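You operate a simulated robot arm through the tools that you are given. There is no shell and no other tool. Be economical: measure what you need, move in short steps, check, and stop when the job is done.

The job below is to be done with a simulated robot arm. You get a single attempt, and the scene is never put back.

TASK
Put some things from the drying table away. At the end: the orange gauge from the drying table is in the floor of the drying table drawer; the grey gauge from the drying table is in the floor of the drying table drawer; whatever was shut is shut again. Leave all else as you found it, and nothing knocked over (what rides in a drawer may roll over).

Only the result counts: the job must be done as asked and must still hold three seconds after the hand-in. Knocking over, shifting, dropping, spilling or breaking anything else fails it.

THE ROBOT
A 7-joint arm with a two-finger parallel gripper, fixed in place. Base frame: the origin is at the foot of the arm, x ahead of it, y to its left, z up. Units: m, degrees, N and s.
With the tool pointing down near the work surface it reaches from about 0.24 to 0.68 m from the base axis. Its first joint turns from -66.0 to 66.0 degrees. Payload 2.4 kg.
The TCP is the grasp point between the finger pads, 0.03 m short of the fingertips. In the tool frame z runs along the fingers and y along their closing line. Largest opening 0.094 m; finger width 0.028, thickness 0.01; the body of the gripper, 0.05 by 0.096 m, starts 0.055 m behind the TCP.
Orientation is told as [roll, pitch, yaw] about the base's x, y, z axes, in that order, counted from this pose: with the fingers straight down and closing along the base's y, the tool's x points along the base's -x, its y along +y and its z along -z.

THE INTERFACE
- The arm moves only by the tool servo_tool. Its argument "commands" is a list of rows, each a list of 3 entries, a list of its own where there are three numbers: the shift along the base's x, y, z in units of 500 mm (1.0 is 500 mm), then the turn, a rotation vector about the base's x, y, z in units of 90 degrees (1.0 is 90 degrees), then the opening, from 0 (shut) to 1 (fully open). In form: [[[dx, dy, dz], [wx, wy, wz], grip], ...]. A call has 1 to 8 rows; each row is the pose to reach, as a shift and turn from the pose commanded when the call began. A call with a number of a shift or a turn outside -1 to 1 is refused whole. A row lasts 0.2 s, in which the tool goes at most 0.05 m and 8.6 degrees; a call with a longer step from one row to the next is refused whole, and so is a gripper value outside its range. Where a pose cannot be reached the arm comes as near as it can. A force on the tool above 40 N (or 10 N above the force at the start of the call, whichever is more), or a blocked arm, ends the call early, and 0.2 s more pass. The fingers move at their own pace (about 0.153 m/s each) and stop on an object; they squeeze with about 25 N. The grip force told is the motor's: it shows also when the fingers shut on nothing. Time passes only in rows, and 0.2 s behind the last, so rows that repeat a pose let the fingers close. The reply holds the time, the measured pose of the TCP, the force on the tool along the base axes, the opening and the grip force, in the units named above and with some noise, and new pictures: "pictures" is both (left out), scene, wrist or none.
- Cameras (640 x 400 px; columns grow to the right, rows downward): "scene" is fixed at [0.0327, 0.481, 1.4245]; the picture's right is [-0.74, -0.67, 0.00], its down [-0.50, 0.55, -0.67] and it looks along [0.45, -0.50, -0.74] (base axes); focal length 347 px, centre (320, 200). "wrist" rides on the gripper at [-0.037, 0, -0.058] in the tool frame; the picture's right is [0.00, -1.00, 0.00], its down [0.97, 0.00, -0.24] and it looks along [0.24, 0.00, 0.97] (tool axes); focal length 218 px, centre (320, 200). There is no depth. A picture from a camera that has moved, and an enlarged one, comes with that camera's place and axes in the base frame and with its lens.
- zoom(camera, box): a new picture of the part [left, top, right, bottom] of that camera's present view, enlarged. The clock stands still meanwhile.
- hand_in(): hands the job in; it is judged then, once.

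Go step by step. Nothing tells you positions but the pictures and the camera data: compare them with the known pose of the tool, close in by small moves and look again before you grip or let go. The budget is 120 turns and 150 pictures, counting those below and the enlarged ones. Unless the task says otherwise, let go and move clear before handing in, and close with one line.

The tools are called after "Emit:" by a JSON object that holds its "method" and its "body". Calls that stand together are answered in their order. servo_tool: Moves the arm, as the interface text tells. Its arguments: {"type":"object","properties":{"commands":{"type":"array","items":{"type":"array"}},"pictures":{"type":"string","enum":["both","scene","wrist","none"]}},"required":["commands"]} The other tools are called the same way: zoom (camera, box) takes an enlarged picture of a part of a camera's view; hand_in () hands the job in.

At the start:

```text
clock: 0.0
tcp_pos: [0.4279, -0.02, 1.0367]
orientation: [0.0, 0.0, 0.0]
ft_force: [0.5, -1.1, 0.1]
gripper_width: 0.094
grasp_force: 0.0
```

scene: 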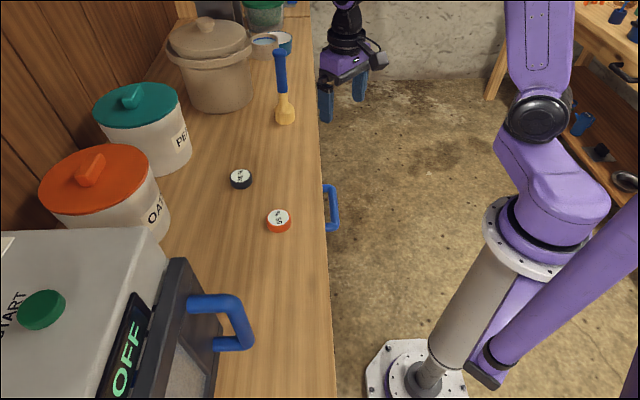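
wrist: 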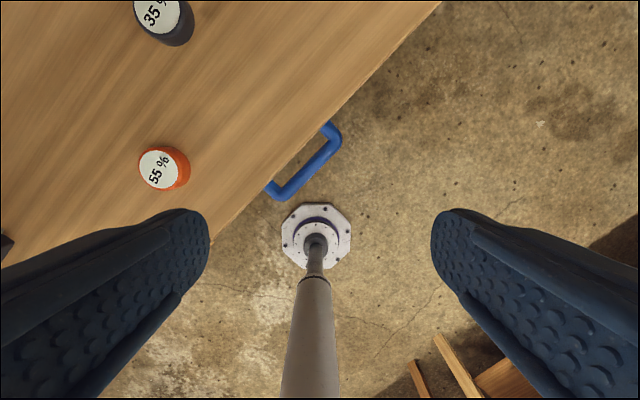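

The table edge runs diagonally, roughly x+y≈0.46, with the blue drawer handle at about (0.427, -0.006, 0.708). The orange gauge is near (0.43, 0.18) and the grey near (0.60, 0.15). I'll look closer at the handle and gauges.

Emit:
{"method": "zoom", "body": {"camera": "wrist", "box": [200, 80, 420, 220]}}

Emit:
{"method": "zoom", "body": {"camera": "scene", "box": [210, 140, 370, 240]}}

```text
2.86 times, centred on (310, 150) of wrist
camera zoom: at [0.4639, -0.0201, 1.0939], right [0.0, -1.0, 0.0], down [-0.97, 0.0, 0.24], along [-0.24, 0.0, -0.97], focal length 624 px, centre (349, 343)
```

zoom: 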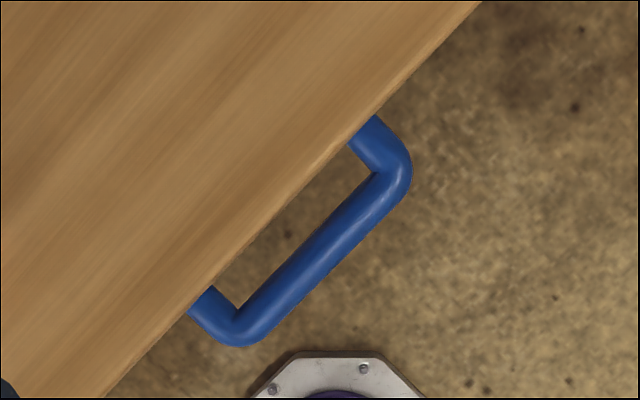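

```text
4.00 times, centred on (290, 190) of scene
camera zoom: at [0.0327, 0.481, 1.4245], right [-0.74, -0.67, 0.0], down [-0.5, 0.55, -0.67], along [0.45, -0.5, -0.74], focal length 1387 px, centre (440, 240)
```

zoom: 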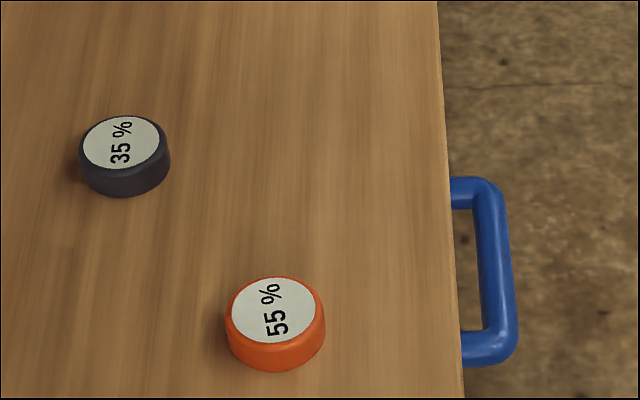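

Handle bar centre is about (0.424, -0.004, 0.708), running along the edge. I'll yaw -45° and tilt 30° inward so the gripper body clears the tabletop, moving to a stand-off pose.

Emit:
{"method": "servo_tool", "body": {"commands": [[[-0.0175, -0.0108, -0.033], [0, 0, -0.0833], 0.5], [[-0.035, -0.0217, -0.066], [0, 0, -0.1667], 0.4], [[-0.0525, -0.0325, -0.1], [0, 0, -0.25], 0.4], [[-0.07, -0.0433, -0.133], [0, 0, -0.3333], 0.4], [[-0.0875, -0.0542, -0.166], [0, 0, -0.4167], 0.4], [[-0.105, -0.065, -0.2], [0, 0, -0.5], 0.4]], "pictures": "none"}}

Emit:
{"method": "servo_tool", "body": {"commands": [[[0, 0, -0.055], [0.0589, -0.0589, 0], 0.4], [[0, 0, -0.11], [0.1178, -0.1178, 0], 0.4], [[0, 0, -0.165], [0.1768, -0.1768, 0], 0.4], [[0, 0, -0.22], [0.2357, -0.2357, 0], 0.4], [[0, 0, -0.22], [0.2357, -0.2357, 0], 0.4]]}}

```text
clock: 1.4
tcp_pos: [0.3744, -0.0518, 0.9352]
orientation: [0.0, 0.0, -45.0]
ft_force: [0.6, -1.2, -0.3]
gripper_width: 0.0376
grasp_force: 0.0
```

```text
clock: 2.6
tcp_pos: [0.374, -0.0517, 0.8253]
orientation: [30.1, 0.0, -44.8]
ft_force: [-0.2, -0.7, 0.2]
gripper_width: 0.0375
grasp_force: 0.0
out of reach, approached as far as the arm can: row 2, 3
camera wrist: at [0.3811, -0.0993, 0.8749], right [-0.61, -0.61, -0.5], down [-0.77, 0.6, 0.21], along [0.17, 0.51, -0.84], focal length 218 px, centre (320, 200)
```

scene: 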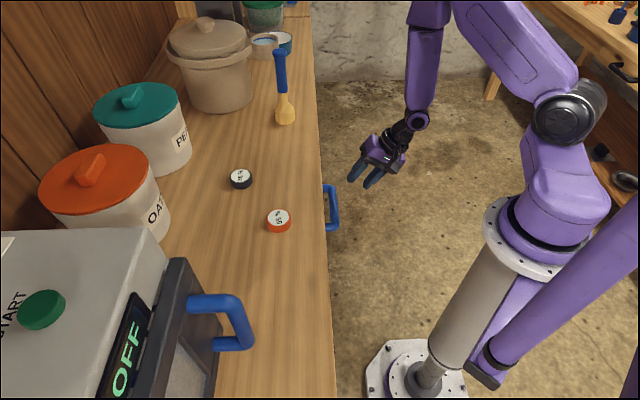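
wrist: 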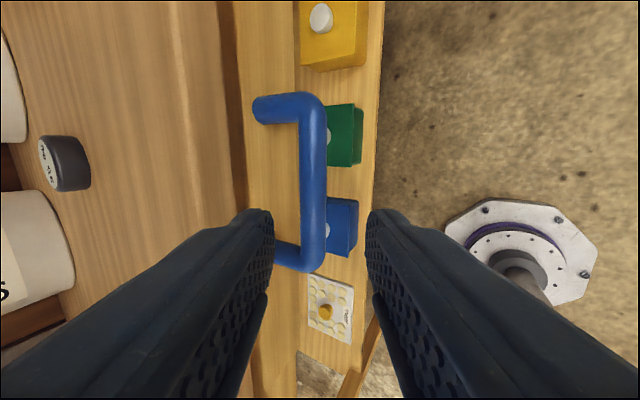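

The wrist view shows the handle nicely between the fingers, slightly toward the table. I'll advance part-way and check.

Emit:
{"method": "servo_tool", "body": {"commands": [[[0.0092, 0.0092, 0], [0, 0, 0], 0.4], [[0.03, 0.03, -0.05], [0, 0, 0], 0.4], [[0.052, 0.052, -0.103], [0, 0, 0], 0.4], [[0.067, 0.067, -0.14], [0, 0, 0], 0.4]], "pictures": "wrist"}}

```text
clock: 3.6
tcp_pos: [0.4093, -0.0208, 0.7551]
orientation: [29.9, 0.0, -45.0]
ft_force: [0.6, -0.6, 0.0]
gripper_width: 0.0378
grasp_force: 0.0
camera wrist: at [0.4159, -0.0677, 0.8055], right [-0.61, -0.61, -0.5], down [-0.77, 0.6, 0.21], along [0.17, 0.51, -0.84], focal length 218 px, centre (320, 200)
```

wrist: 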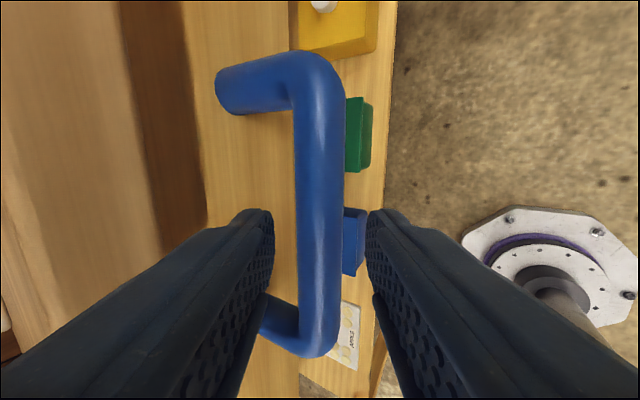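

Centred on the bar, so I move in the rest of the way and close.

Emit:
{"method": "servo_tool", "body": {"commands": [[[0.013, 0.013, -0.032], [0, 0, 0], 0.4], [[0.026, 0.026, -0.063], [0, 0, 0], 0.4], [[0.026, 0.026, -0.063], [0, 0, 0], 0.0], [[0.026, 0.026, -0.063], [0, 0, 0], 0.0]], "pictures": "wrist"}}

```text
clock: 4.6
tcp_pos: [0.4219, -0.0054, 0.7245]
orientation: [30.1, -0.1, -44.8]
ft_force: [-5.0, -0.5, 23.7]
gripper_width: 0.0236
grasp_force: 45.1
camera wrist: at [0.4281, -0.0531, 0.7749], right [-0.61, -0.61, -0.5], down [-0.77, 0.6, 0.21], along [0.17, 0.51, -0.84], focal length 218 px, centre (320, 200)
```

wrist: 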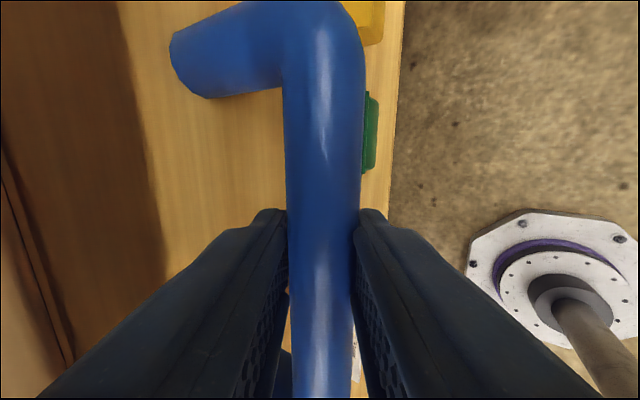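

Gripped. Now pull the drawer out along (-0.707, -0.707).

Emit:
{"method": "servo_tool", "body": {"commands": [[[-0.028, -0.028, 0], [0, 0, 0], 0.0], [[-0.056, -0.056, 0], [0, 0, 0], 0.0], [[-0.085, -0.085, 0], [0, 0, 0], 0.0], [[-0.113, -0.113, 0], [0, 0, 0], 0.0], [[-0.141, -0.141, 0], [0, 0, 0], 0.0]]}}

```text
clock: 5.8
tcp_pos: [0.3501, -0.0758, 0.7258]
orientation: [30.0, -0.1, -45.1]
ft_force: [12.6, -10.2, -26.6]
gripper_width: 0.024
grasp_force: 45.3
camera wrist: at [0.3566, -0.1242, 0.7751], right [-0.61, -0.61, -0.5], down [-0.77, 0.6, 0.21], along [0.18, 0.51, -0.84], focal length 218 px, centre (320, 200)
```

scene: 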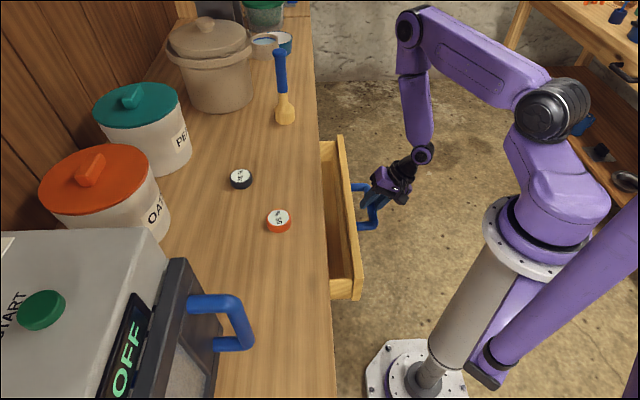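
wrist: 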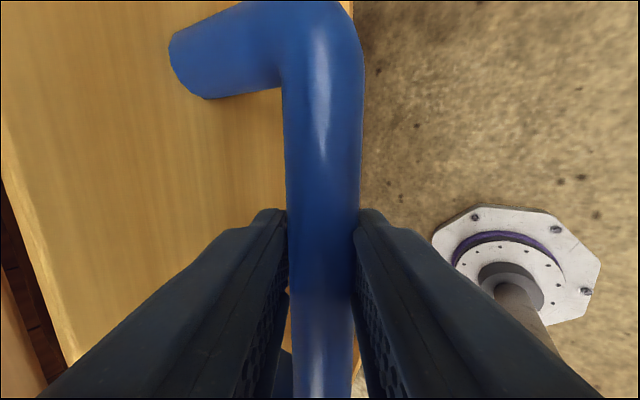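

It's opening well (0.10 m so far). Continue pulling another 0.08 m.

Emit:
{"method": "servo_tool", "body": {"commands": [[[-0.028, -0.028, 0], [0, 0, 0], 0.0], [[-0.056, -0.056, 0], [0, 0, 0], 0.0], [[-0.085, -0.085, 0], [0, 0, 0], 0.0], [[-0.113, -0.113, 0], [0, 0, 0], 0.0]]}}

```text
clock: 6.9
tcp_pos: [0.2959, -0.1308, 0.7242]
orientation: [30.2, -0.3, -45.0]
ft_force: [-0.7, 0.1, 2.8]
gripper_width: 0.0238
grasp_force: 44.8
stopped in row 4: the force on the tool passed its limit (the readings are from after the stop); the commanded pose is now the measured one
camera wrist: at [0.301, -0.1794, 0.7748], right [-0.61, -0.61, -0.51], down [-0.77, 0.6, 0.2], along [0.18, 0.51, -0.84], focal length 218 px, centre (320, 200)
```

scene: 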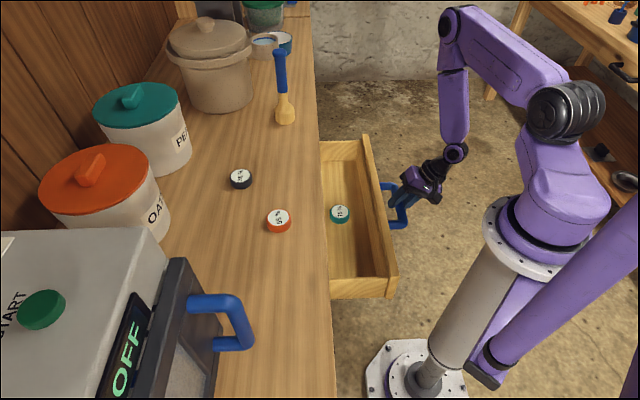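
wrist: 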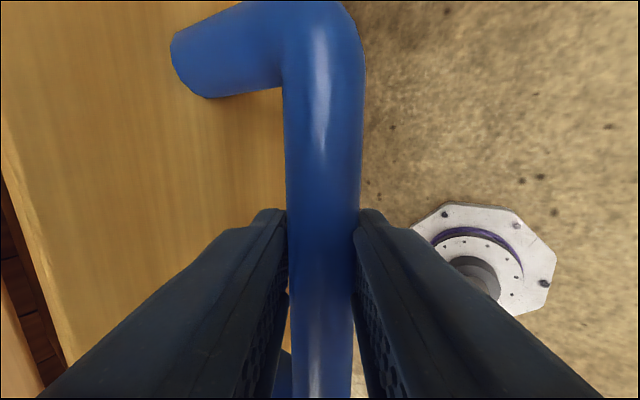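

The drawer is fully open (0.18 m) and holds a teal gauge, which must stay. I release the handle and back out along the tool axis.

Emit:
{"method": "servo_tool", "body": {"commands": [[[0, 0, 0], [0, 0, 0], 0.4], [[0, 0, 0], [0, 0, 0], 0.4], [[-0.01, -0.01, 0.025], [0, 0, 0], 0.4], [[-0.025, -0.025, 0.07], [0, 0, 0], 0.4], [[-0.04, -0.04, 0.14], [0, 0, 0], 0.4], [[-0.04, -0.04, 0.22], [0, 0, 0], 0.6], [[-0.04, -0.04, 0.3], [0, 0, 0], 0.8]], "pictures": "scene"}}

```text
clock: 8.5
tcp_pos: [0.2904, -0.1622, 0.8676]
orientation: [30.3, -0.1, -45.0]
ft_force: [-0.3, -0.8, -0.1]
gripper_width: 0.0751
grasp_force: 0.1
out of reach, approached as far as the arm can: row 6, 7
```

scene: 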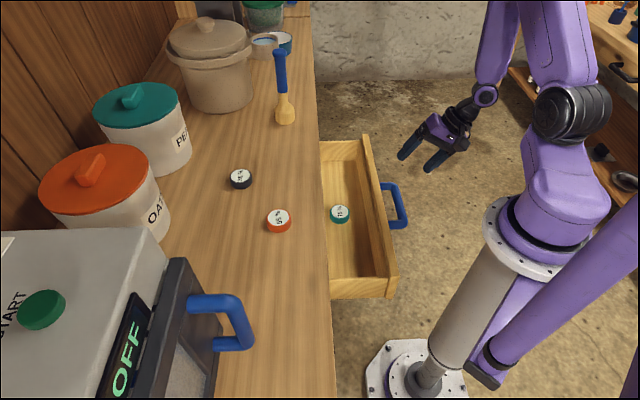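

Now untilt and rise to travel height.

Emit:
{"method": "servo_tool", "body": {"commands": [[[0.02, 0.02, 0.04], [-0.0589, 0.0589, 0], 0.8], [[0.05, 0.06, 0.08], [-0.1178, 0.1178, 0], 0.8], [[0.08, 0.12, 0.12], [-0.1768, 0.1768, 0], 0.8], [[0.1, 0.18, 0.15], [-0.2357, 0.2357, 0], 0.8], [[0.14, 0.26, 0.17], [-0.2357, 0.2357, 0], 0.8], [[0.18, 0.34, 0.17], [-0.2357, 0.2357, 0], 0.8], [[0.21, 0.42, 0.17], [-0.2357, 0.2357, 0], 0.8], [[0.22, 0.5, 0.17], [-0.2357, 0.2357, 0], 0.8]], "pictures": "wrist"}}

```text
clock: 10.3
tcp_pos: [0.4001, 0.0866, 0.9508]
orientation: [0.3, -0.4, -44.9]
ft_force: [0.2, 0.3, 0.5]
gripper_width: 0.0749
grasp_force: 0.0
camera wrist: at [0.4269, 0.0593, 1.0101], right [-0.71, -0.71, -0.01], down [-0.69, 0.69, 0.23], along [-0.16, 0.17, -0.97], focal length 218 px, centre (320, 200)
```

wrist: 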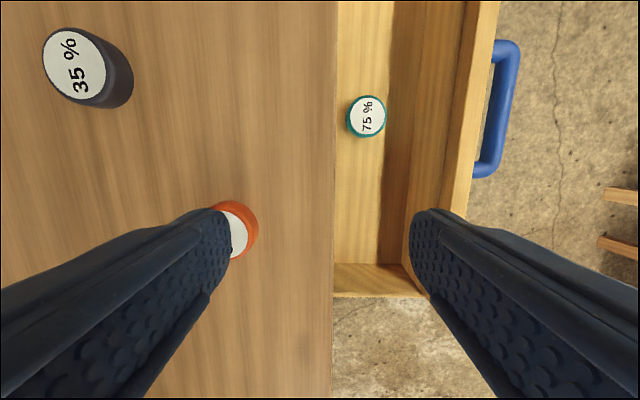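

Teal is at e≈0.31 along the drawer, floor near z≈0.64. Orange is near (0.434, 0.176); I move above it with the gripper fully open and look.

Emit:
{"method": "servo_tool", "body": {"commands": [[[0.02, 0.06, 0], [0, 0, 0], 1], [[0.045, 0.12, 0], [0, 0, 0], 1], [[0.068, 0.179, -0.03], [0, 0, 0], 1], [[0.068, 0.179, -0.06], [0, 0, 0], 1]], "pictures": "both"}}

```text
clock: 11.3
tcp_pos: [0.4351, 0.1777, 0.9219]
orientation: [0.3, -0.3, -44.8]
ft_force: [0.2, 0.4, 0.1]
gripper_width: 0.0939
grasp_force: 0.0
camera wrist: at [0.4611, 0.1495, 0.9805], right [-0.71, -0.71, -0.01], down [-0.69, 0.68, 0.24], along [-0.16, 0.17, -0.97], focal length 218 px, centre (320, 200)
```

scene: 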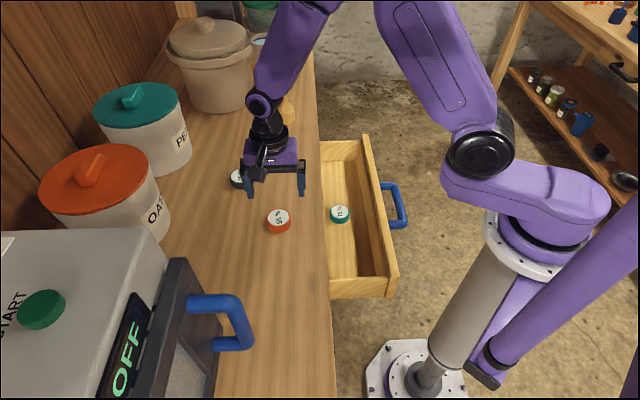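
wrist: 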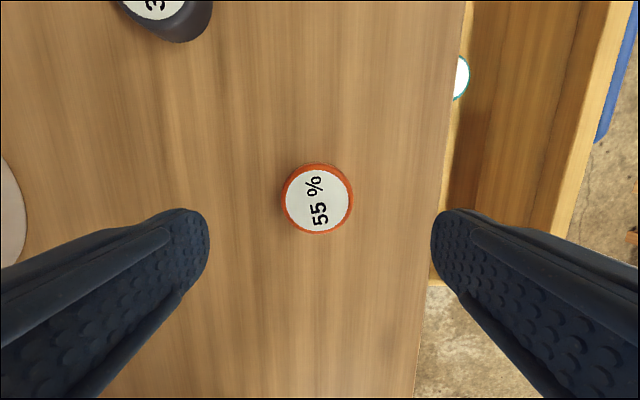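

The orange gauge is directly beneath the TCP. Descend and close.

Emit:
{"method": "servo_tool", "body": {"commands": [[[0, 0, -0.06], [0, 0, 0], 1], [[0, 0, -0.12], [0, 0, 0], 1], [[0, 0, -0.15], [0, 0, 0], 1], [[0, 0, -0.168], [0, 0, 0], 1]], "pictures": "wrist"}}

```text
clock: 12.3
tcp_pos: [0.4353, 0.1766, 0.8368]
orientation: [0.3, -0.3, -44.8]
ft_force: [0.3, -0.2, 0.4]
gripper_width: 0.0941
grasp_force: 0.1
camera wrist: at [0.4615, 0.1492, 0.8955], right [-0.7, -0.71, -0.01], down [-0.69, 0.68, 0.24], along [-0.16, 0.17, -0.97], focal length 218 px, centre (320, 200)
```

wrist: 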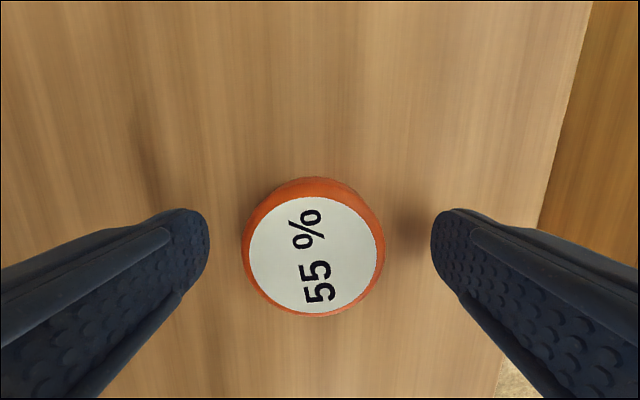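

Aligned; close the fingers.

Emit:
{"method": "servo_tool", "body": {"commands": [[[0, 0, -0.004], [0, 0, 0], 0.45], [[0, 0, -0.004], [0, 0, 0], 0.0], [[0, 0, -0.004], [0, 0, 0], 0.0], [[0, 0, 0.06], [0, 0, 0], 0.0], [[0, 0, 0.14], [0, 0, 0], 0.0]], "pictures": "wrist"}}

```text
clock: 13.5
tcp_pos: [0.4335, 0.1758, 0.9096]
orientation: [0.2, -0.4, -44.9]
ft_force: [-0.4, -0.5, 0.3]
gripper_width: 0.0
grasp_force: 25.1
camera wrist: at [0.4602, 0.1485, 0.9672], right [-0.71, -0.71, -0.01], down [-0.69, 0.68, 0.24], along [-0.16, 0.17, -0.97], focal length 218 px, centre (320, 200)
```

wrist: 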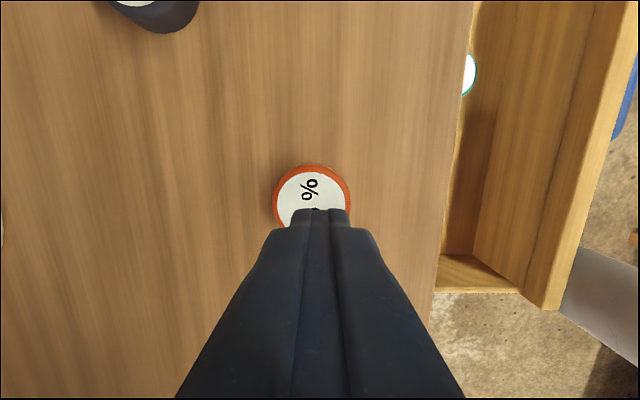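

The fingers slipped off the gauge (it is still upright in place), so the grasp was too high. Re-open, and view its position again.

Emit:
{"method": "servo_tool", "body": {"commands": [[[0, 0, 0], [0, 0, 0], 1], [[0, 0, 0], [0, 0, 0], 1], [[0, 0, 0], [0, 0, 0], 1]], "pictures": "both"}}

Emit:
{"method": "zoom", "body": {"camera": "scene", "box": [220, 150, 380, 250]}}

```text
clock: 14.3
tcp_pos: [0.434, 0.1755, 0.9077]
orientation: [0.3, -0.4, -44.8]
ft_force: [-0.9, -0.5, -0.9]
gripper_width: 0.0939
grasp_force: 0.1
camera wrist: at [0.4604, 0.1487, 0.967], right [-0.71, -0.71, -0.01], down [-0.69, 0.68, 0.24], along [-0.16, 0.17, -0.97], focal length 218 px, centre (320, 200)
```

scene: 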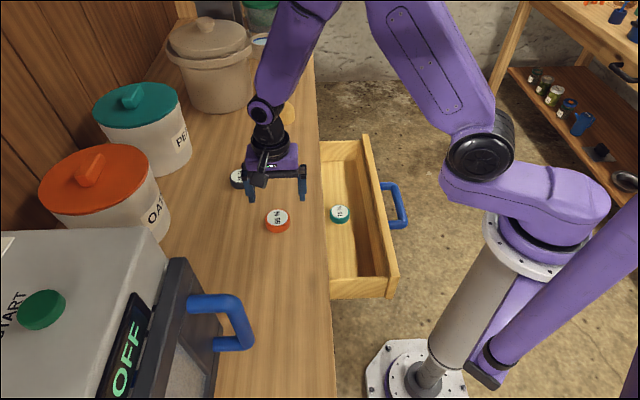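
wrist: 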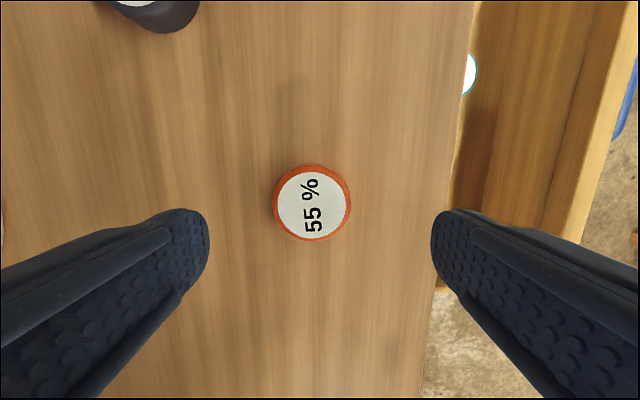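

```text
4.00 times, centred on (300, 200) of scene
camera zoom: at [0.0327, 0.481, 1.4245], right [-0.74, -0.67, 0.0], down [-0.5, 0.55, -0.67], along [0.45, -0.5, -0.74], focal length 1387 px, centre (400, 200)
```

zoom: 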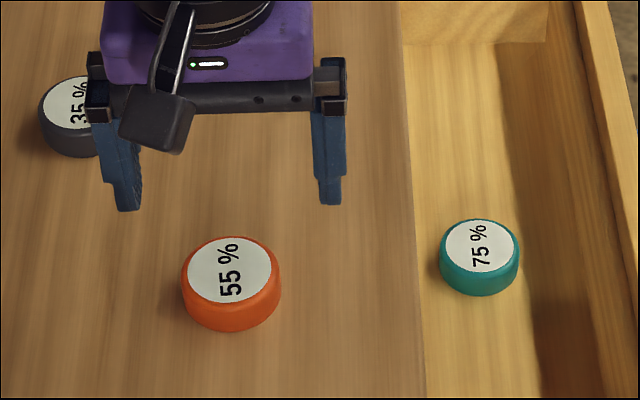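

The gauge shifted about 6 mm toward the table side and remains upright. Re-centre, descend deeper and close, checking width before lifting.

Emit:
{"method": "servo_tool", "body": {"commands": [[[0.009, 0.01, -0.05], [0, 0, 0], 1], [[0.009, 0.01, -0.1], [0, 0, 0], 1], [[0.009, 0.01, -0.14], [0, 0, 0], 1], [[0.009, 0.01, -0.152], [0, 0, 0], 1], [[0.009, 0.01, -0.157], [0, 0, 0], 1], [[0.009, 0.01, -0.157], [0, 0, 0], 1]], "pictures": "wrist"}}

```text
clock: 15.7
tcp_pos: [0.4385, 0.1808, 0.8313]
orientation: [0.2, -0.2, -44.7]
ft_force: [-1.1, -0.5, 6.6]
gripper_width: 0.0943
grasp_force: 0.0
stopped in row 6: the force on the tool passed its limit (the readings are from after the stop); the commanded pose is now the measured one
camera wrist: at [0.4653, 0.1541, 0.8884], right [-0.71, -0.71, 0.0], down [-0.69, 0.68, 0.24], along [-0.16, 0.17, -0.97], focal length 218 px, centre (320, 200)
```

wrist: 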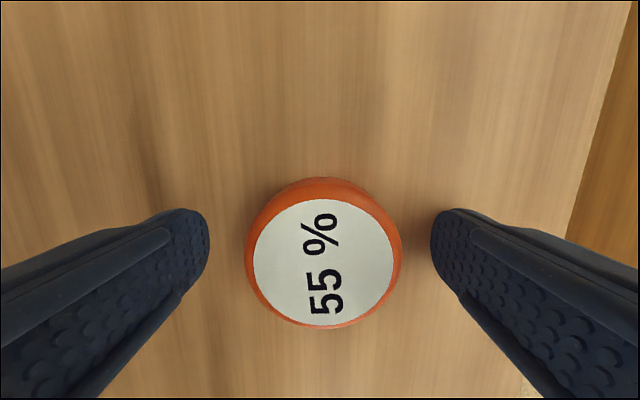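

Fingertips are at the table surface and the gauge is centred. Close with a 1 mm lift.

Emit:
{"method": "servo_tool", "body": {"commands": [[[0, 0, 0.003], [0, 0, 0], 1], [[0, 0, 0.003], [0, 0, 0], 0.5], [[0, 0, 0.003], [0, 0, 0], 0.3], [[0, 0, 0.003], [0, 0, 0], 0.0], [[0, 0, 0.003], [0, 0, 0], 0.0]], "pictures": "wrist"}}

```text
clock: 16.9
tcp_pos: [0.4398, 0.1822, 0.8321]
orientation: [0.3, -0.3, -44.7]
ft_force: [0.9, 1.8, 0.0]
gripper_width: 0.054
grasp_force: 25.4
camera wrist: at [0.4655, 0.1541, 0.89], right [-0.71, -0.71, -0.01], down [-0.69, 0.68, 0.24], along [-0.16, 0.17, -0.97], focal length 218 px, centre (320, 200)
```

wrist: 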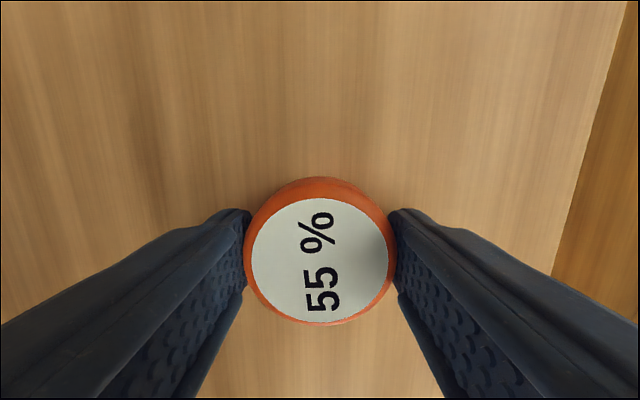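

Held at 0.054 m. Lift gently, then travel to above the near half of the drawer.

Emit:
{"method": "servo_tool", "body": {"commands": [[[0, 0, 0.01], [0, 0, 0], 0.0], [[0, 0, 0.04], [0, 0, 0], 0.0], [[0, 0, 0.08], [0, 0, 0], 0.0], [[0, 0, 0.12], [0, 0, 0], 0.0], [[-0.05, -0.055, 0.13], [0, 0, 0], 0.0], [[-0.1, -0.11, 0.13], [0, 0, 0], 0.0], [[-0.16, -0.17, 0.13], [0, 0, 0], 0.0], [[-0.22, -0.23, 0.13], [0, 0, 0], 0.0]], "pictures": "none"}}

Emit:
{"method": "servo_tool", "body": {"commands": [[[-0.038, -0.05, 0], [0, 0, 0], 0.0], [[-0.038, -0.05, 0], [0, 0, 0], 0.0]]}}

```text
clock: 18.6
tcp_pos: [0.3298, 0.0739, 0.8973]
orientation: [0.3, -0.3, -42.4]
ft_force: [0.2, -8.1, 0.2]
gripper_width: 0.0541
grasp_force: 25.2
```

```text
clock: 19.2
tcp_pos: [0.3096, 0.0404, 0.8979]
orientation: [0.4, -0.2, -44.8]
ft_force: [0.9, 0.0, -0.1]
gripper_width: 0.0539
grasp_force: 24.7
camera wrist: at [0.336, 0.013, 0.9558], right [-0.7, -0.71, 0.0], down [-0.69, 0.68, 0.24], along [-0.16, 0.17, -0.97], focal length 218 px, centre (320, 200)
```

scene: 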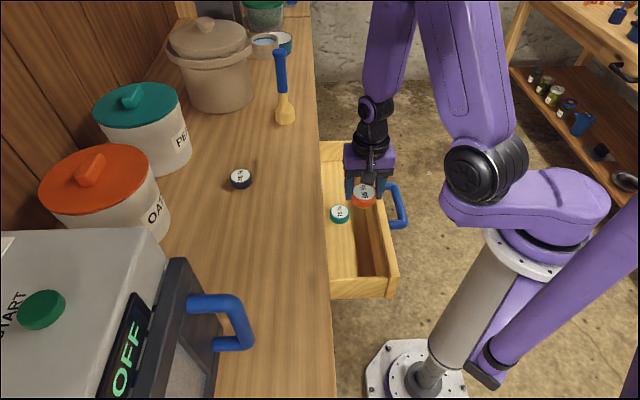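
wrist: 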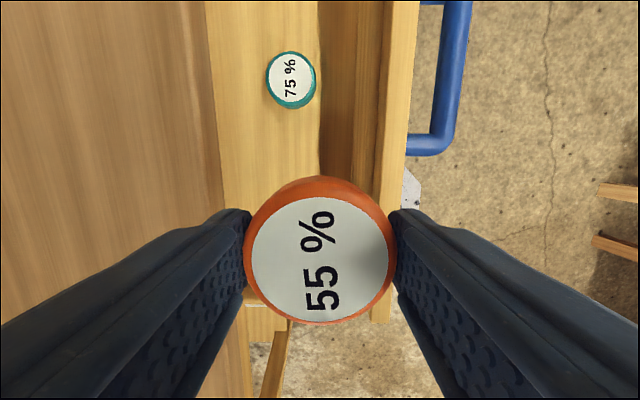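

Orange is over the near half of the drawer. Teal is at e≈0.31, and the floor is about z≈0.67. I shift 1 cm inward and descend, slowly near the end.

Emit:
{"method": "servo_tool", "body": {"commands": [[[0.014, 0.014, -0.02], [0, 0, 0], 0.0], [[0.014, 0.014, -0.09], [0, 0, 0], 0.0], [[0.014, 0.014, -0.16], [0, 0, 0], 0.0], [[0.014, 0.014, -0.23], [0, 0, 0], 0.0], [[0.014, 0.014, -0.3], [0, 0, 0], 0.0], [[0.014, 0.014, -0.34], [0, 0, 0], 0.0]]}}

```text
clock: 20.6
tcp_pos: [0.3177, 0.0475, 0.7251]
orientation: [0.3, -0.5, -45.0]
ft_force: [0.4, 0.2, -0.3]
gripper_width: 0.0536
grasp_force: 25.1
camera wrist: at [0.3435, 0.0208, 0.7846], right [-0.71, -0.71, -0.01], down [-0.69, 0.68, 0.23], along [-0.16, 0.17, -0.97], focal length 218 px, centre (320, 200)
```

scene: 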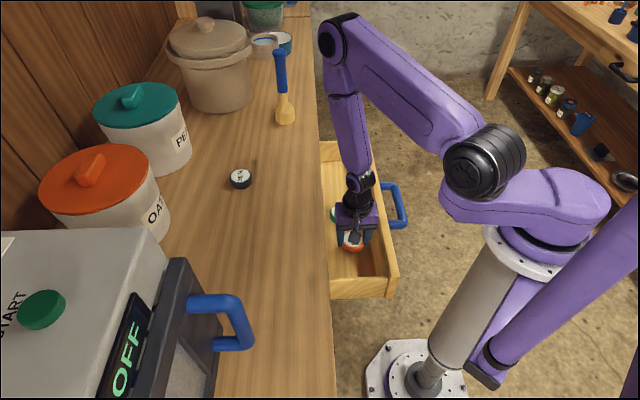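
wrist: 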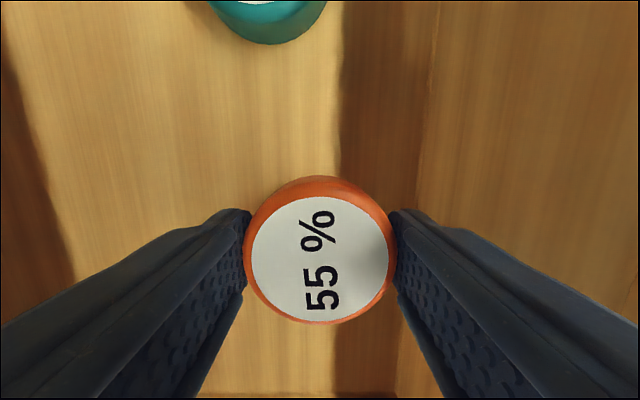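

Clear of the walls. Lower in small steps until contact.

Emit:
{"method": "servo_tool", "body": {"commands": [[[0, 0, -0.014], [0, 0, 0], 0.0], [[0, 0, -0.028], [0, 0, 0], 0.0], [[0, 0, -0.042], [0, 0, 0], 0.0], [[0, 0, -0.05], [0, 0, 0], 0.0], [[0, 0, -0.058], [0, 0, 0], 0.0], [[0, 0, -0.066], [0, 0, 0], 0.0], [[0, 0, -0.074], [0, 0, 0], 0.0], [[0, 0, -0.082], [0, 0, 0], 0.0]], "pictures": "wrist"}}

```text
clock: 21.8
tcp_pos: [0.3179, 0.0501, 0.701]
orientation: [0.4, -0.4, -44.7]
ft_force: [-0.3, 0.1, 7.1]
gripper_width: 0.0538
grasp_force: 25.1
stopped in row 5: the force on the tool passed its limit (the readings are from after the stop); the commanded pose is now the measured one
camera wrist: at [0.3439, 0.0218, 0.7594], right [-0.7, -0.71, -0.01], down [-0.69, 0.68, 0.24], along [-0.16, 0.17, -0.97], focal length 218 px, centre (320, 200)
```

wrist: 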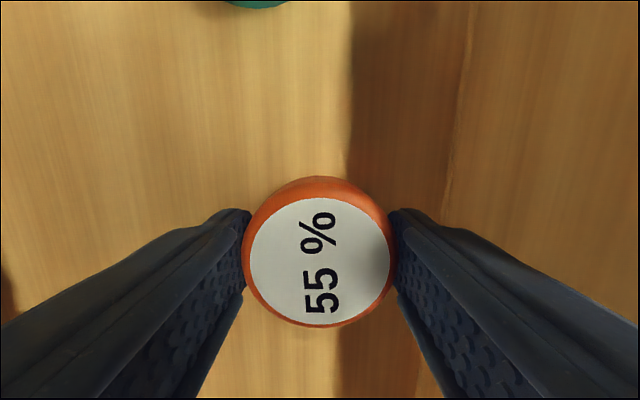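

Contact with the floor at TCP z≈0.701. Release a little and lift straight up.

Emit:
{"method": "servo_tool", "body": {"commands": [[[0, 0, 0.002], [0, 0, 0], 0.74], [[0, 0, 0.002], [0, 0, 0], 0.74], [[0, 0, 0.04], [0, 0, 0], 0.74], [[0, 0, 0.12], [0, 0, 0], 0.74], [[0, 0, 0.2], [0, 0, 0], 0.74], [[0, 0, 0.28], [0, 0, 0], 0.74], [[0, 0, 0.37], [0, 0, 0], 0.74], [[0, 0, 0.46], [0, 0, 0], 0.74]], "pictures": "wrist"}}

```text
clock: 23.6
tcp_pos: [0.3169, 0.0497, 0.9318]
orientation: [0.3, -0.3, -44.7]
ft_force: [-0.7, 0.1, 0.5]
gripper_width: 0.0697
grasp_force: 0.1
camera wrist: at [0.3437, 0.0217, 0.99], right [-0.7, -0.71, 0.0], down [-0.69, 0.68, 0.24], along [-0.17, 0.17, -0.97], focal length 218 px, centre (320, 200)
```

wrist: 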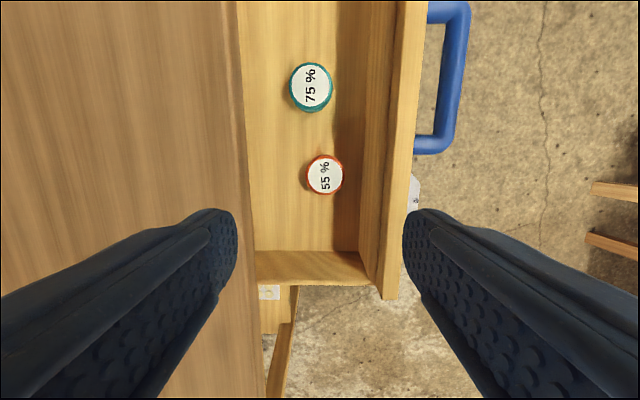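

Orange is flat in the drawer, with teal untouched. Next is the grey gauge near (0.607, 0.144); I travel above it.

Emit:
{"method": "servo_tool", "body": {"commands": [[[0.08, 0.027, 0], [0, 0, 0], 1], [[0.16, 0.054, 0], [0, 0, 0], 1], [[0.24, 0.081, 0], [0, 0, 0], 1], [[0.32, 0.108, 0], [0, 0, 0], 1], [[0.4, 0.135, 0], [0, 0, 0], 1], [[0.48, 0.16, 0], [0, 0, 0], 1], [[0.56, 0.186, 0], [0, 0, 0], 1], [[0.57, 0.19, 0], [0, 0, 0], 1]], "pictures": "both"}}

```text
clock: 25.4
tcp_pos: [0.6017, 0.1432, 0.931]
orientation: [0.2, -0.2, -44.9]
ft_force: [0.3, 0.1, 0.1]
gripper_width: 0.0941
grasp_force: 0.0
camera wrist: at [0.6282, 0.1171, 0.9889], right [-0.7, -0.71, 0.0], down [-0.69, 0.68, 0.24], along [-0.16, 0.17, -0.97], focal length 218 px, centre (320, 200)
```

scene: 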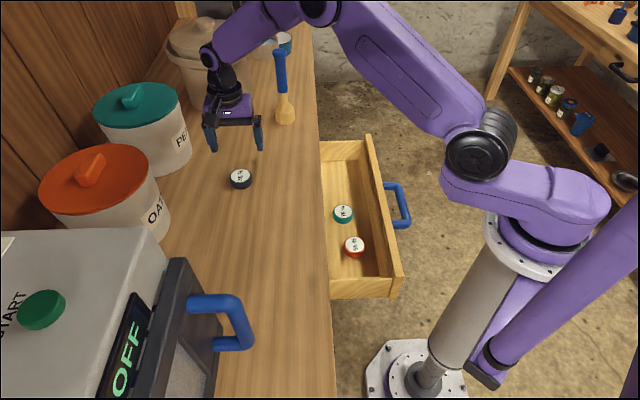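
wrist: 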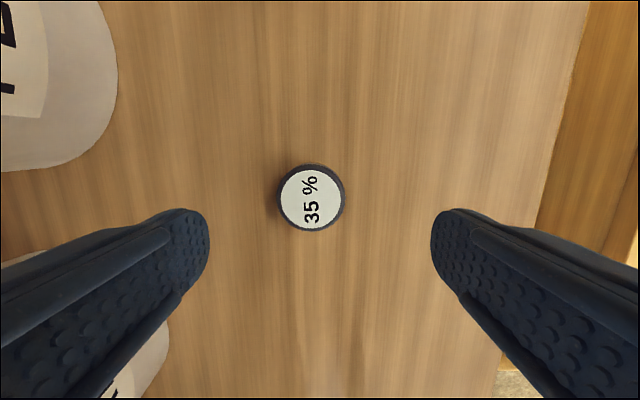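

Grey is centred to within 8 mm. Correct and descend.

Emit:
{"method": "servo_tool", "body": {"commands": [[[0.01, 0.012, -0.04], [0, 0, 0], 1], [[0.01, 0.012, -0.1], [0, 0, 0], 1], [[0.01, 0.012, -0.15], [0, 0, 0], 1], [[0.01, 0.012, -0.18], [0, 0, 0], 1], [[0.01, 0.012, -0.196], [0, 0, 0], 1], [[0.01, 0.012, -0.196], [0, 0, 0], 1]], "pictures": "wrist"}}

```text
clock: 26.8
tcp_pos: [0.6073, 0.15, 0.8333]
orientation: [0.3, -0.2, -44.9]
ft_force: [0.9, 0.7, -0.3]
gripper_width: 0.0938
grasp_force: 0.1
camera wrist: at [0.6338, 0.1231, 0.8913], right [-0.7, -0.71, -0.01], down [-0.69, 0.68, 0.24], along [-0.16, 0.17, -0.97], focal length 218 px, centre (320, 200)
```

wrist: 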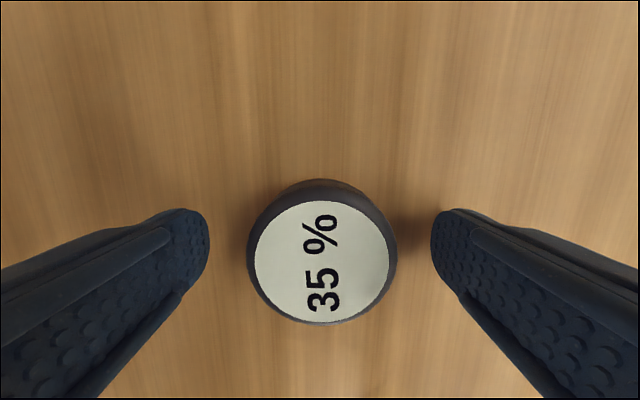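

Centred. Lower a hair and close.

Emit:
{"method": "servo_tool", "body": {"commands": [[[0, 0, -0.002], [0, 0, 0], 1], [[0, 0, -0.002], [0, 0, 0], 0.5], [[0, 0, -0.002], [0, 0, 0], 0.3], [[0, 0, -0.002], [0, 0, 0], 0.0], [[0, 0, -0.002], [0, 0, 0], 0.0]], "pictures": "none"}}

```text
clock: 28.0
tcp_pos: [0.6076, 0.1502, 0.8319]
orientation: [0.2, -0.2, -44.7]
ft_force: [0.5, -0.5, 0.5]
gripper_width: 0.0537
grasp_force: 25.2
```

Held at 0.0537 m. Lift and travel to the far half of the drawer, target about (0.465, -0.101).

Emit:
{"method": "servo_tool", "body": {"commands": [[[0, 0, 0.01], [0, 0, 0], 0.0], [[0, 0, 0.05], [0, 0, 0], 0.0], [[0, 0, 0.1], [0, 0, 0], 0.0], [[0, 0, 0.15], [0, 0, 0], 0.0], [[-0.035, -0.07, 0.16], [0, 0, 0], 0.0], [[-0.075, -0.14, 0.16], [0, 0, 0], 0.0], [[-0.115, -0.21, 0.16], [0, 0, 0], 0.0], [[-0.155, -0.28, 0.16], [0, 0, 0], 0.0]], "pictures": "none"}}

Emit:
{"method": "servo_tool", "body": {"commands": [[[-0.04, -0.07, 0], [0, 0, 0], 0.0], [[-0.085, -0.145, 0], [0, 0, 0], 0.0], [[-0.13, -0.222, 0], [0, 0, 0], 0.0], [[-0.13, -0.222, 0], [0, 0, 0], 0.0]]}}

```text
clock: 29.8
tcp_pos: [0.5298, 0.0086, 0.9122]
orientation: [0.3, -0.4, -44.7]
ft_force: [0.1, 0.6, -0.7]
gripper_width: 0.0537
grasp_force: 25.4
```

```text
clock: 30.8
tcp_pos: [0.4657, -0.1026, 0.912]
orientation: [0.3, -0.3, -44.6]
ft_force: [0.5, 0.4, 0.7]
gripper_width: 0.0534
grasp_force: 24.6
camera wrist: at [0.4914, -0.1289, 0.9701], right [-0.7, -0.71, -0.01], down [-0.69, 0.68, 0.23], along [-0.16, 0.17, -0.97], focal length 218 px, centre (320, 200)
```

scene: 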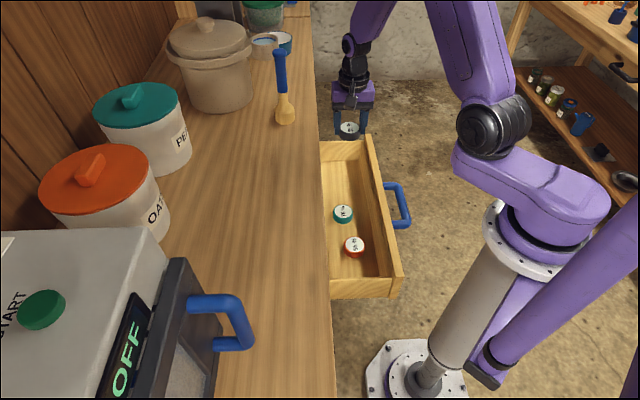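
wrist: 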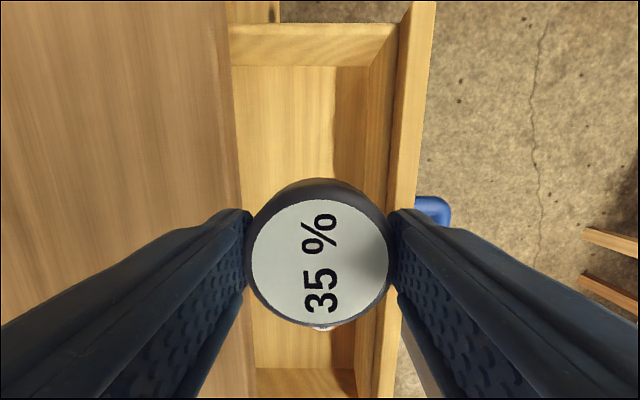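

Positioned between the far wall and teal. Descend, then slow contact approach.

Emit:
{"method": "servo_tool", "body": {"commands": [[[0, 0, -0.06], [0, 0, 0], 0.0], [[0, 0, -0.14], [0, 0, 0], 0.0], [[0, 0, -0.22], [0, 0, 0], 0.0], [[0, 0, -0.3], [0, 0, 0], 0.0], [[0, 0, -0.35], [0, 0, 0], 0.0], [[0, 0, -0.374], [0, 0, 0], 0.0]]}}

Emit:
{"method": "servo_tool", "body": {"commands": [[[0, 0, -0.014], [0, 0, 0], 0.0], [[0, 0, -0.028], [0, 0, 0], 0.0], [[0, 0, -0.038], [0, 0, 0], 0.0], [[0, 0, -0.044], [0, 0, 0], 0.0], [[0, 0, -0.05], [0, 0, 0], 0.0], [[0, 0, -0.056], [0, 0, 0], 0.0], [[0, 0, -0.062], [0, 0, 0], 0.0]], "pictures": "wrist"}}

```text
clock: 32.2
tcp_pos: [0.4644, -0.1002, 0.7247]
orientation: [0.3, -0.2, -44.7]
ft_force: [0.4, 0.0, 0.0]
gripper_width: 0.0536
grasp_force: 24.6
camera wrist: at [0.4908, -0.1274, 0.7829], right [-0.7, -0.71, 0.0], down [-0.69, 0.68, 0.24], along [-0.16, 0.17, -0.97], focal length 218 px, centre (320, 200)
```

scene: 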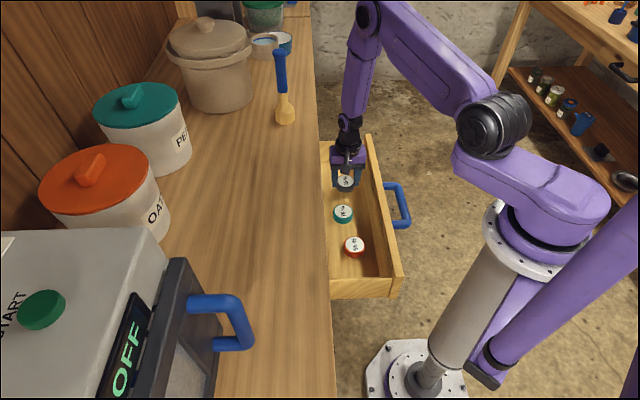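
wrist: 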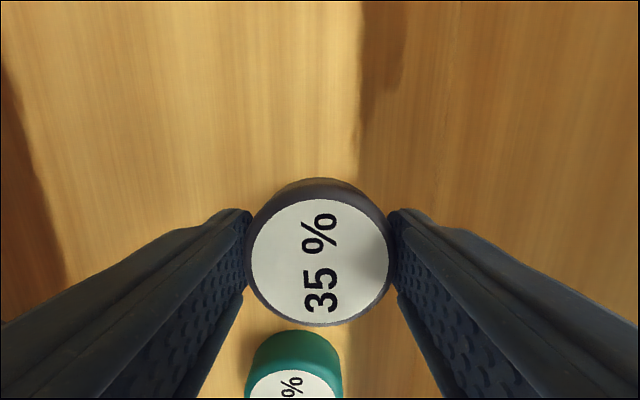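

```text
clock: 33.5
tcp_pos: [0.4675, -0.0994, 0.7018]
orientation: [0.3, -0.3, -44.7]
ft_force: [-2.3, 1.2, 8.1]
gripper_width: 0.0533
grasp_force: 24.4
stopped in row 6: the force on the tool passed its limit (the readings are from after the stop); the commanded pose is now the measured one
camera wrist: at [0.4927, -0.1278, 0.7594], right [-0.7, -0.71, -0.01], down [-0.69, 0.68, 0.24], along [-0.16, 0.17, -0.97], focal length 218 px, centre (320, 200)
```

wrist: 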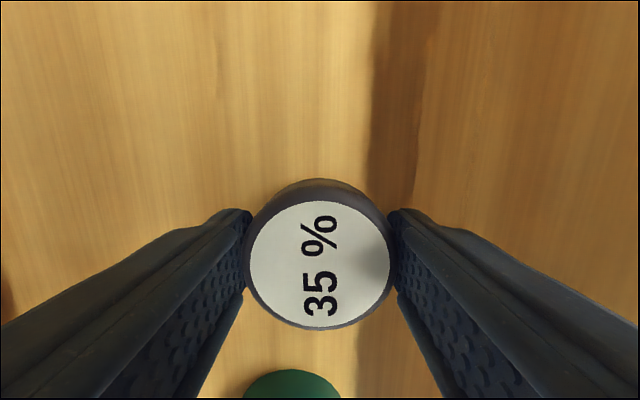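

Grey is on the drawer floor, clear of teal. Release and lift.

Emit:
{"method": "servo_tool", "body": {"commands": [[[0, 0, 0.002], [0, 0, 0], 0.74], [[0, 0, 0.002], [0, 0, 0], 0.74], [[0, 0, 0.04], [0, 0, 0], 0.74], [[0, 0, 0.12], [0, 0, 0], 0.74], [[0, 0, 0.2], [0, 0, 0], 0.74], [[0, 0, 0.28], [0, 0, 0], 0.7], [[0, 0, 0.35], [0, 0, 0], 0.4], [[0, 0, 0.42], [0, 0, 0], 0.2]], "pictures": "both"}}

```text
clock: 35.3
tcp_pos: [0.4666, -0.1016, 0.91]
orientation: [0.3, -0.4, -44.7]
ft_force: [-0.4, 0.5, -0.5]
gripper_width: 0.0189
grasp_force: 0.1
camera wrist: at [0.4928, -0.129, 0.9675], right [-0.7, -0.71, -0.01], down [-0.69, 0.68, 0.24], along [-0.16, 0.17, -0.97], focal length 218 px, centre (320, 200)
```

scene: 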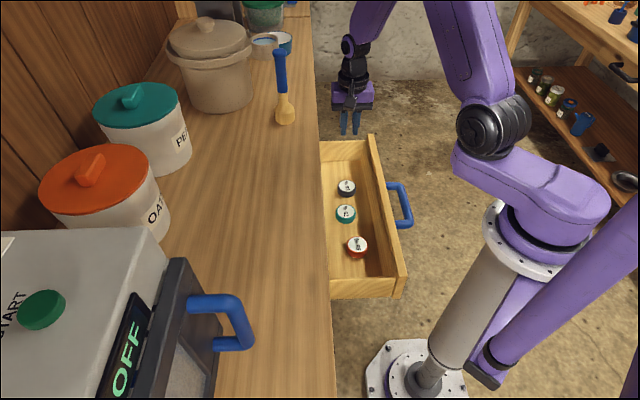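
wrist: 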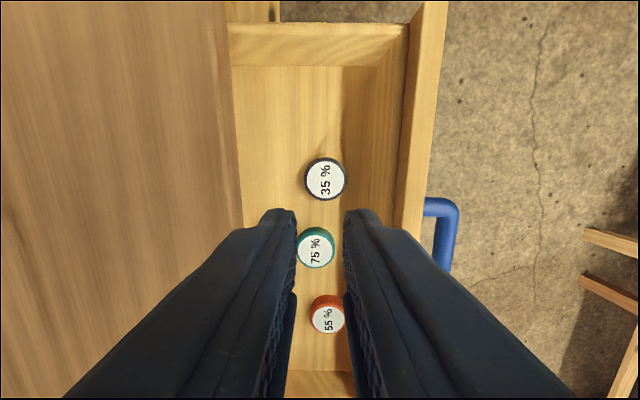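

Both gauges are on the drawer floor, beside teal. Next, close the fingers and go outside the handle (bar now near n≈0.10, about (0.289, -0.150)) to push the drawer shut.

Emit:
{"method": "servo_tool", "body": {"commands": [[[-0.06, -0.022, 0], [0, 0, 0], 0], [[-0.12, -0.044, 0], [0, 0, 0], 0], [[-0.18, -0.066, 0], [0, 0, 0], 0], [[-0.24, -0.088, 0], [0, 0, 0], 0], [[-0.3, -0.11, 0], [0, 0, 0], 0], [[-0.36, -0.132, -0.03], [0, 0, 0], 0], [[-0.415, -0.152, -0.08], [0, 0, 0], 0], [[-0.415, -0.152, -0.08], [0, 0, 0], 0]], "pictures": "both"}}

```text
clock: 37.1
tcp_pos: [0.2587, -0.1773, 0.8707]
orientation: [0.3, -0.3, -44.5]
ft_force: [0.3, 0.4, 0.6]
gripper_width: 0.0
grasp_force: 25.5
camera wrist: at [0.2855, -0.2052, 0.9284], right [-0.7, -0.71, -0.01], down [-0.69, 0.68, 0.24], along [-0.16, 0.17, -0.97], focal length 218 px, centre (320, 200)
```

scene: 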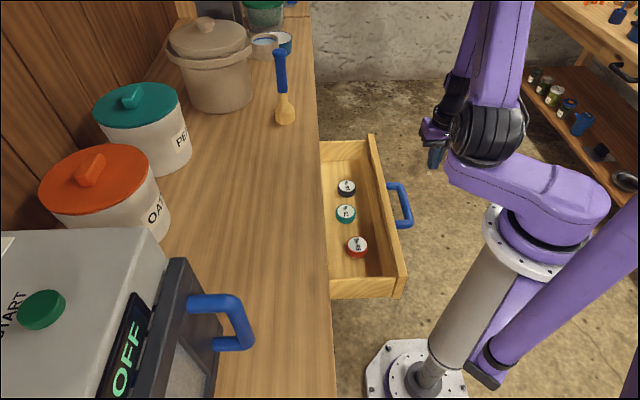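
wrist: 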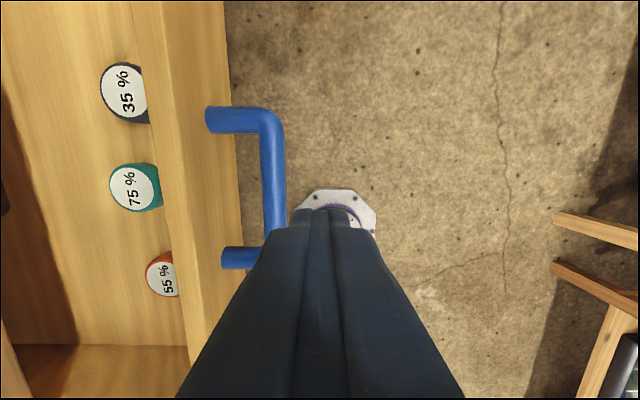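

The closed fingers are about 2 cm outside the bar. Descend to bar height.

Emit:
{"method": "servo_tool", "body": {"commands": [[[0, 0, -0.08], [0, 0, 0], 0], [[0, 0, -0.16], [0, 0, 0], 0], [[0, 0, -0.23], [0, 0, 0], 0], [[0, 0, -0.284], [0, 0, 0], 0], [[0, 0, -0.284], [0, 0, 0], 0]], "pictures": "both"}}

```text
clock: 38.3
tcp_pos: [0.2592, -0.1781, 0.7285]
orientation: [0.3, -0.3, -44.8]
ft_force: [0.4, 0.3, -1.1]
gripper_width: 0.0002
grasp_force: 25.2
camera wrist: at [0.286, -0.205, 0.7866], right [-0.7, -0.71, -0.01], down [-0.69, 0.68, 0.23], along [-0.16, 0.17, -0.97], focal length 218 px, centre (320, 200)
```

scene: 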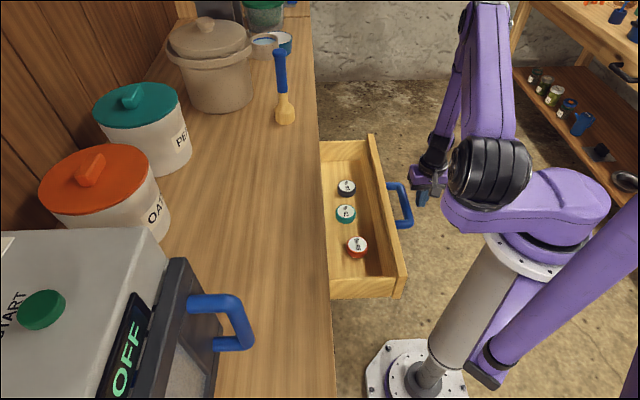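
wrist: 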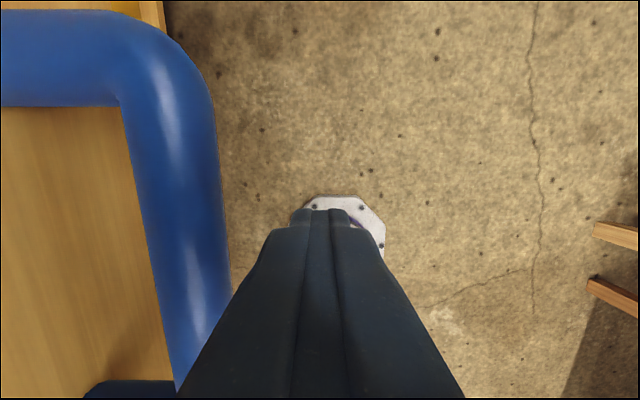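

Now push inward gently.

Emit:
{"method": "servo_tool", "body": {"commands": [[[0.02, 0.02, 0], [0, 0, 0], 0], [[0.037, 0.037, 0], [0, 0, 0], 0], [[0.054, 0.054, 0], [0, 0, 0], 0], [[0.071, 0.071, 0], [0, 0, 0], 0], [[0.088, 0.088, 0], [0, 0, 0], 0], [[0.105, 0.105, 0], [0, 0, 0], 0], [[0.122, 0.122, 0], [0, 0, 0], 0], [[0.139, 0.139, 0], [0, 0, 0], 0]], "pictures": "scene"}}

```text
clock: 40.1
tcp_pos: [0.3286, -0.1063, 0.7287]
orientation: [0.3, -0.3, -44.7]
ft_force: [-0.7, 1.0, 0.6]
gripper_width: 0.0
grasp_force: 25.1
```

scene: 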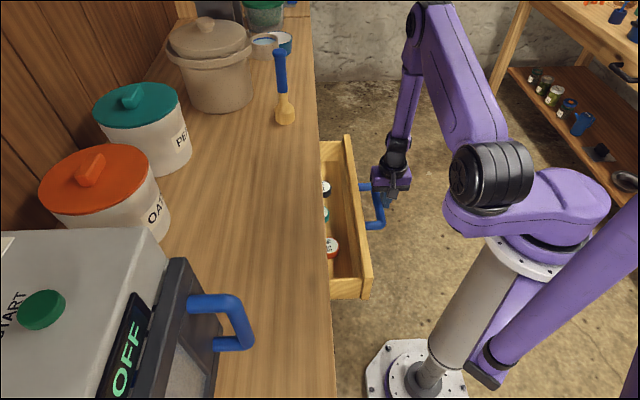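

The drawer is sliding in. Continue while tilting the tool 20° so the body stays clear of the tabletop edge.

Emit:
{"method": "servo_tool", "body": {"commands": [[[0.01, 0.01, 0], [0.039, -0.039, 0], 0], [[0.02, 0.02, 0], [0.078, -0.078, 0], 0], [[0.03, 0.03, 0], [0.118, -0.118, 0], 0], [[0.04, 0.04, 0], [0.157, -0.157, 0], 0], [[0.057, 0.057, 0], [0.157, -0.157, 0], 0], [[0.074, 0.074, 0], [0.157, -0.157, 0], 0], [[0.091, 0.091, 0], [0.157, -0.157, 0], 0], [[0.108, 0.108, 0], [0.157, -0.157, 0], 0]], "pictures": "both"}}

```text
clock: 41.9
tcp_pos: [0.3836, -0.0542, 0.7288]
orientation: [20.3, -0.5, -44.7]
ft_force: [0.2, 0.2, 0.5]
gripper_width: 0.0
grasp_force: 25.2
camera wrist: at [0.3951, -0.0945, 0.7838], right [-0.66, -0.67, -0.35], down [-0.75, 0.63, 0.22], along [0.07, 0.4, -0.91], focal length 218 px, centre (320, 200)
```

scene: 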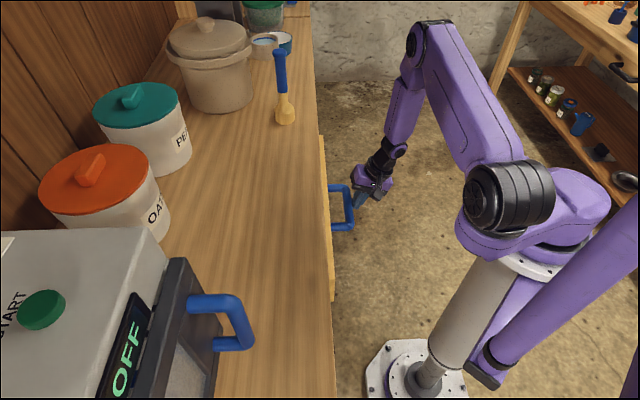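
wrist: 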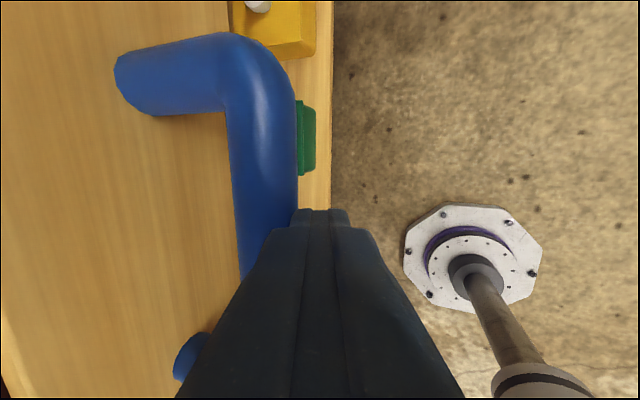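

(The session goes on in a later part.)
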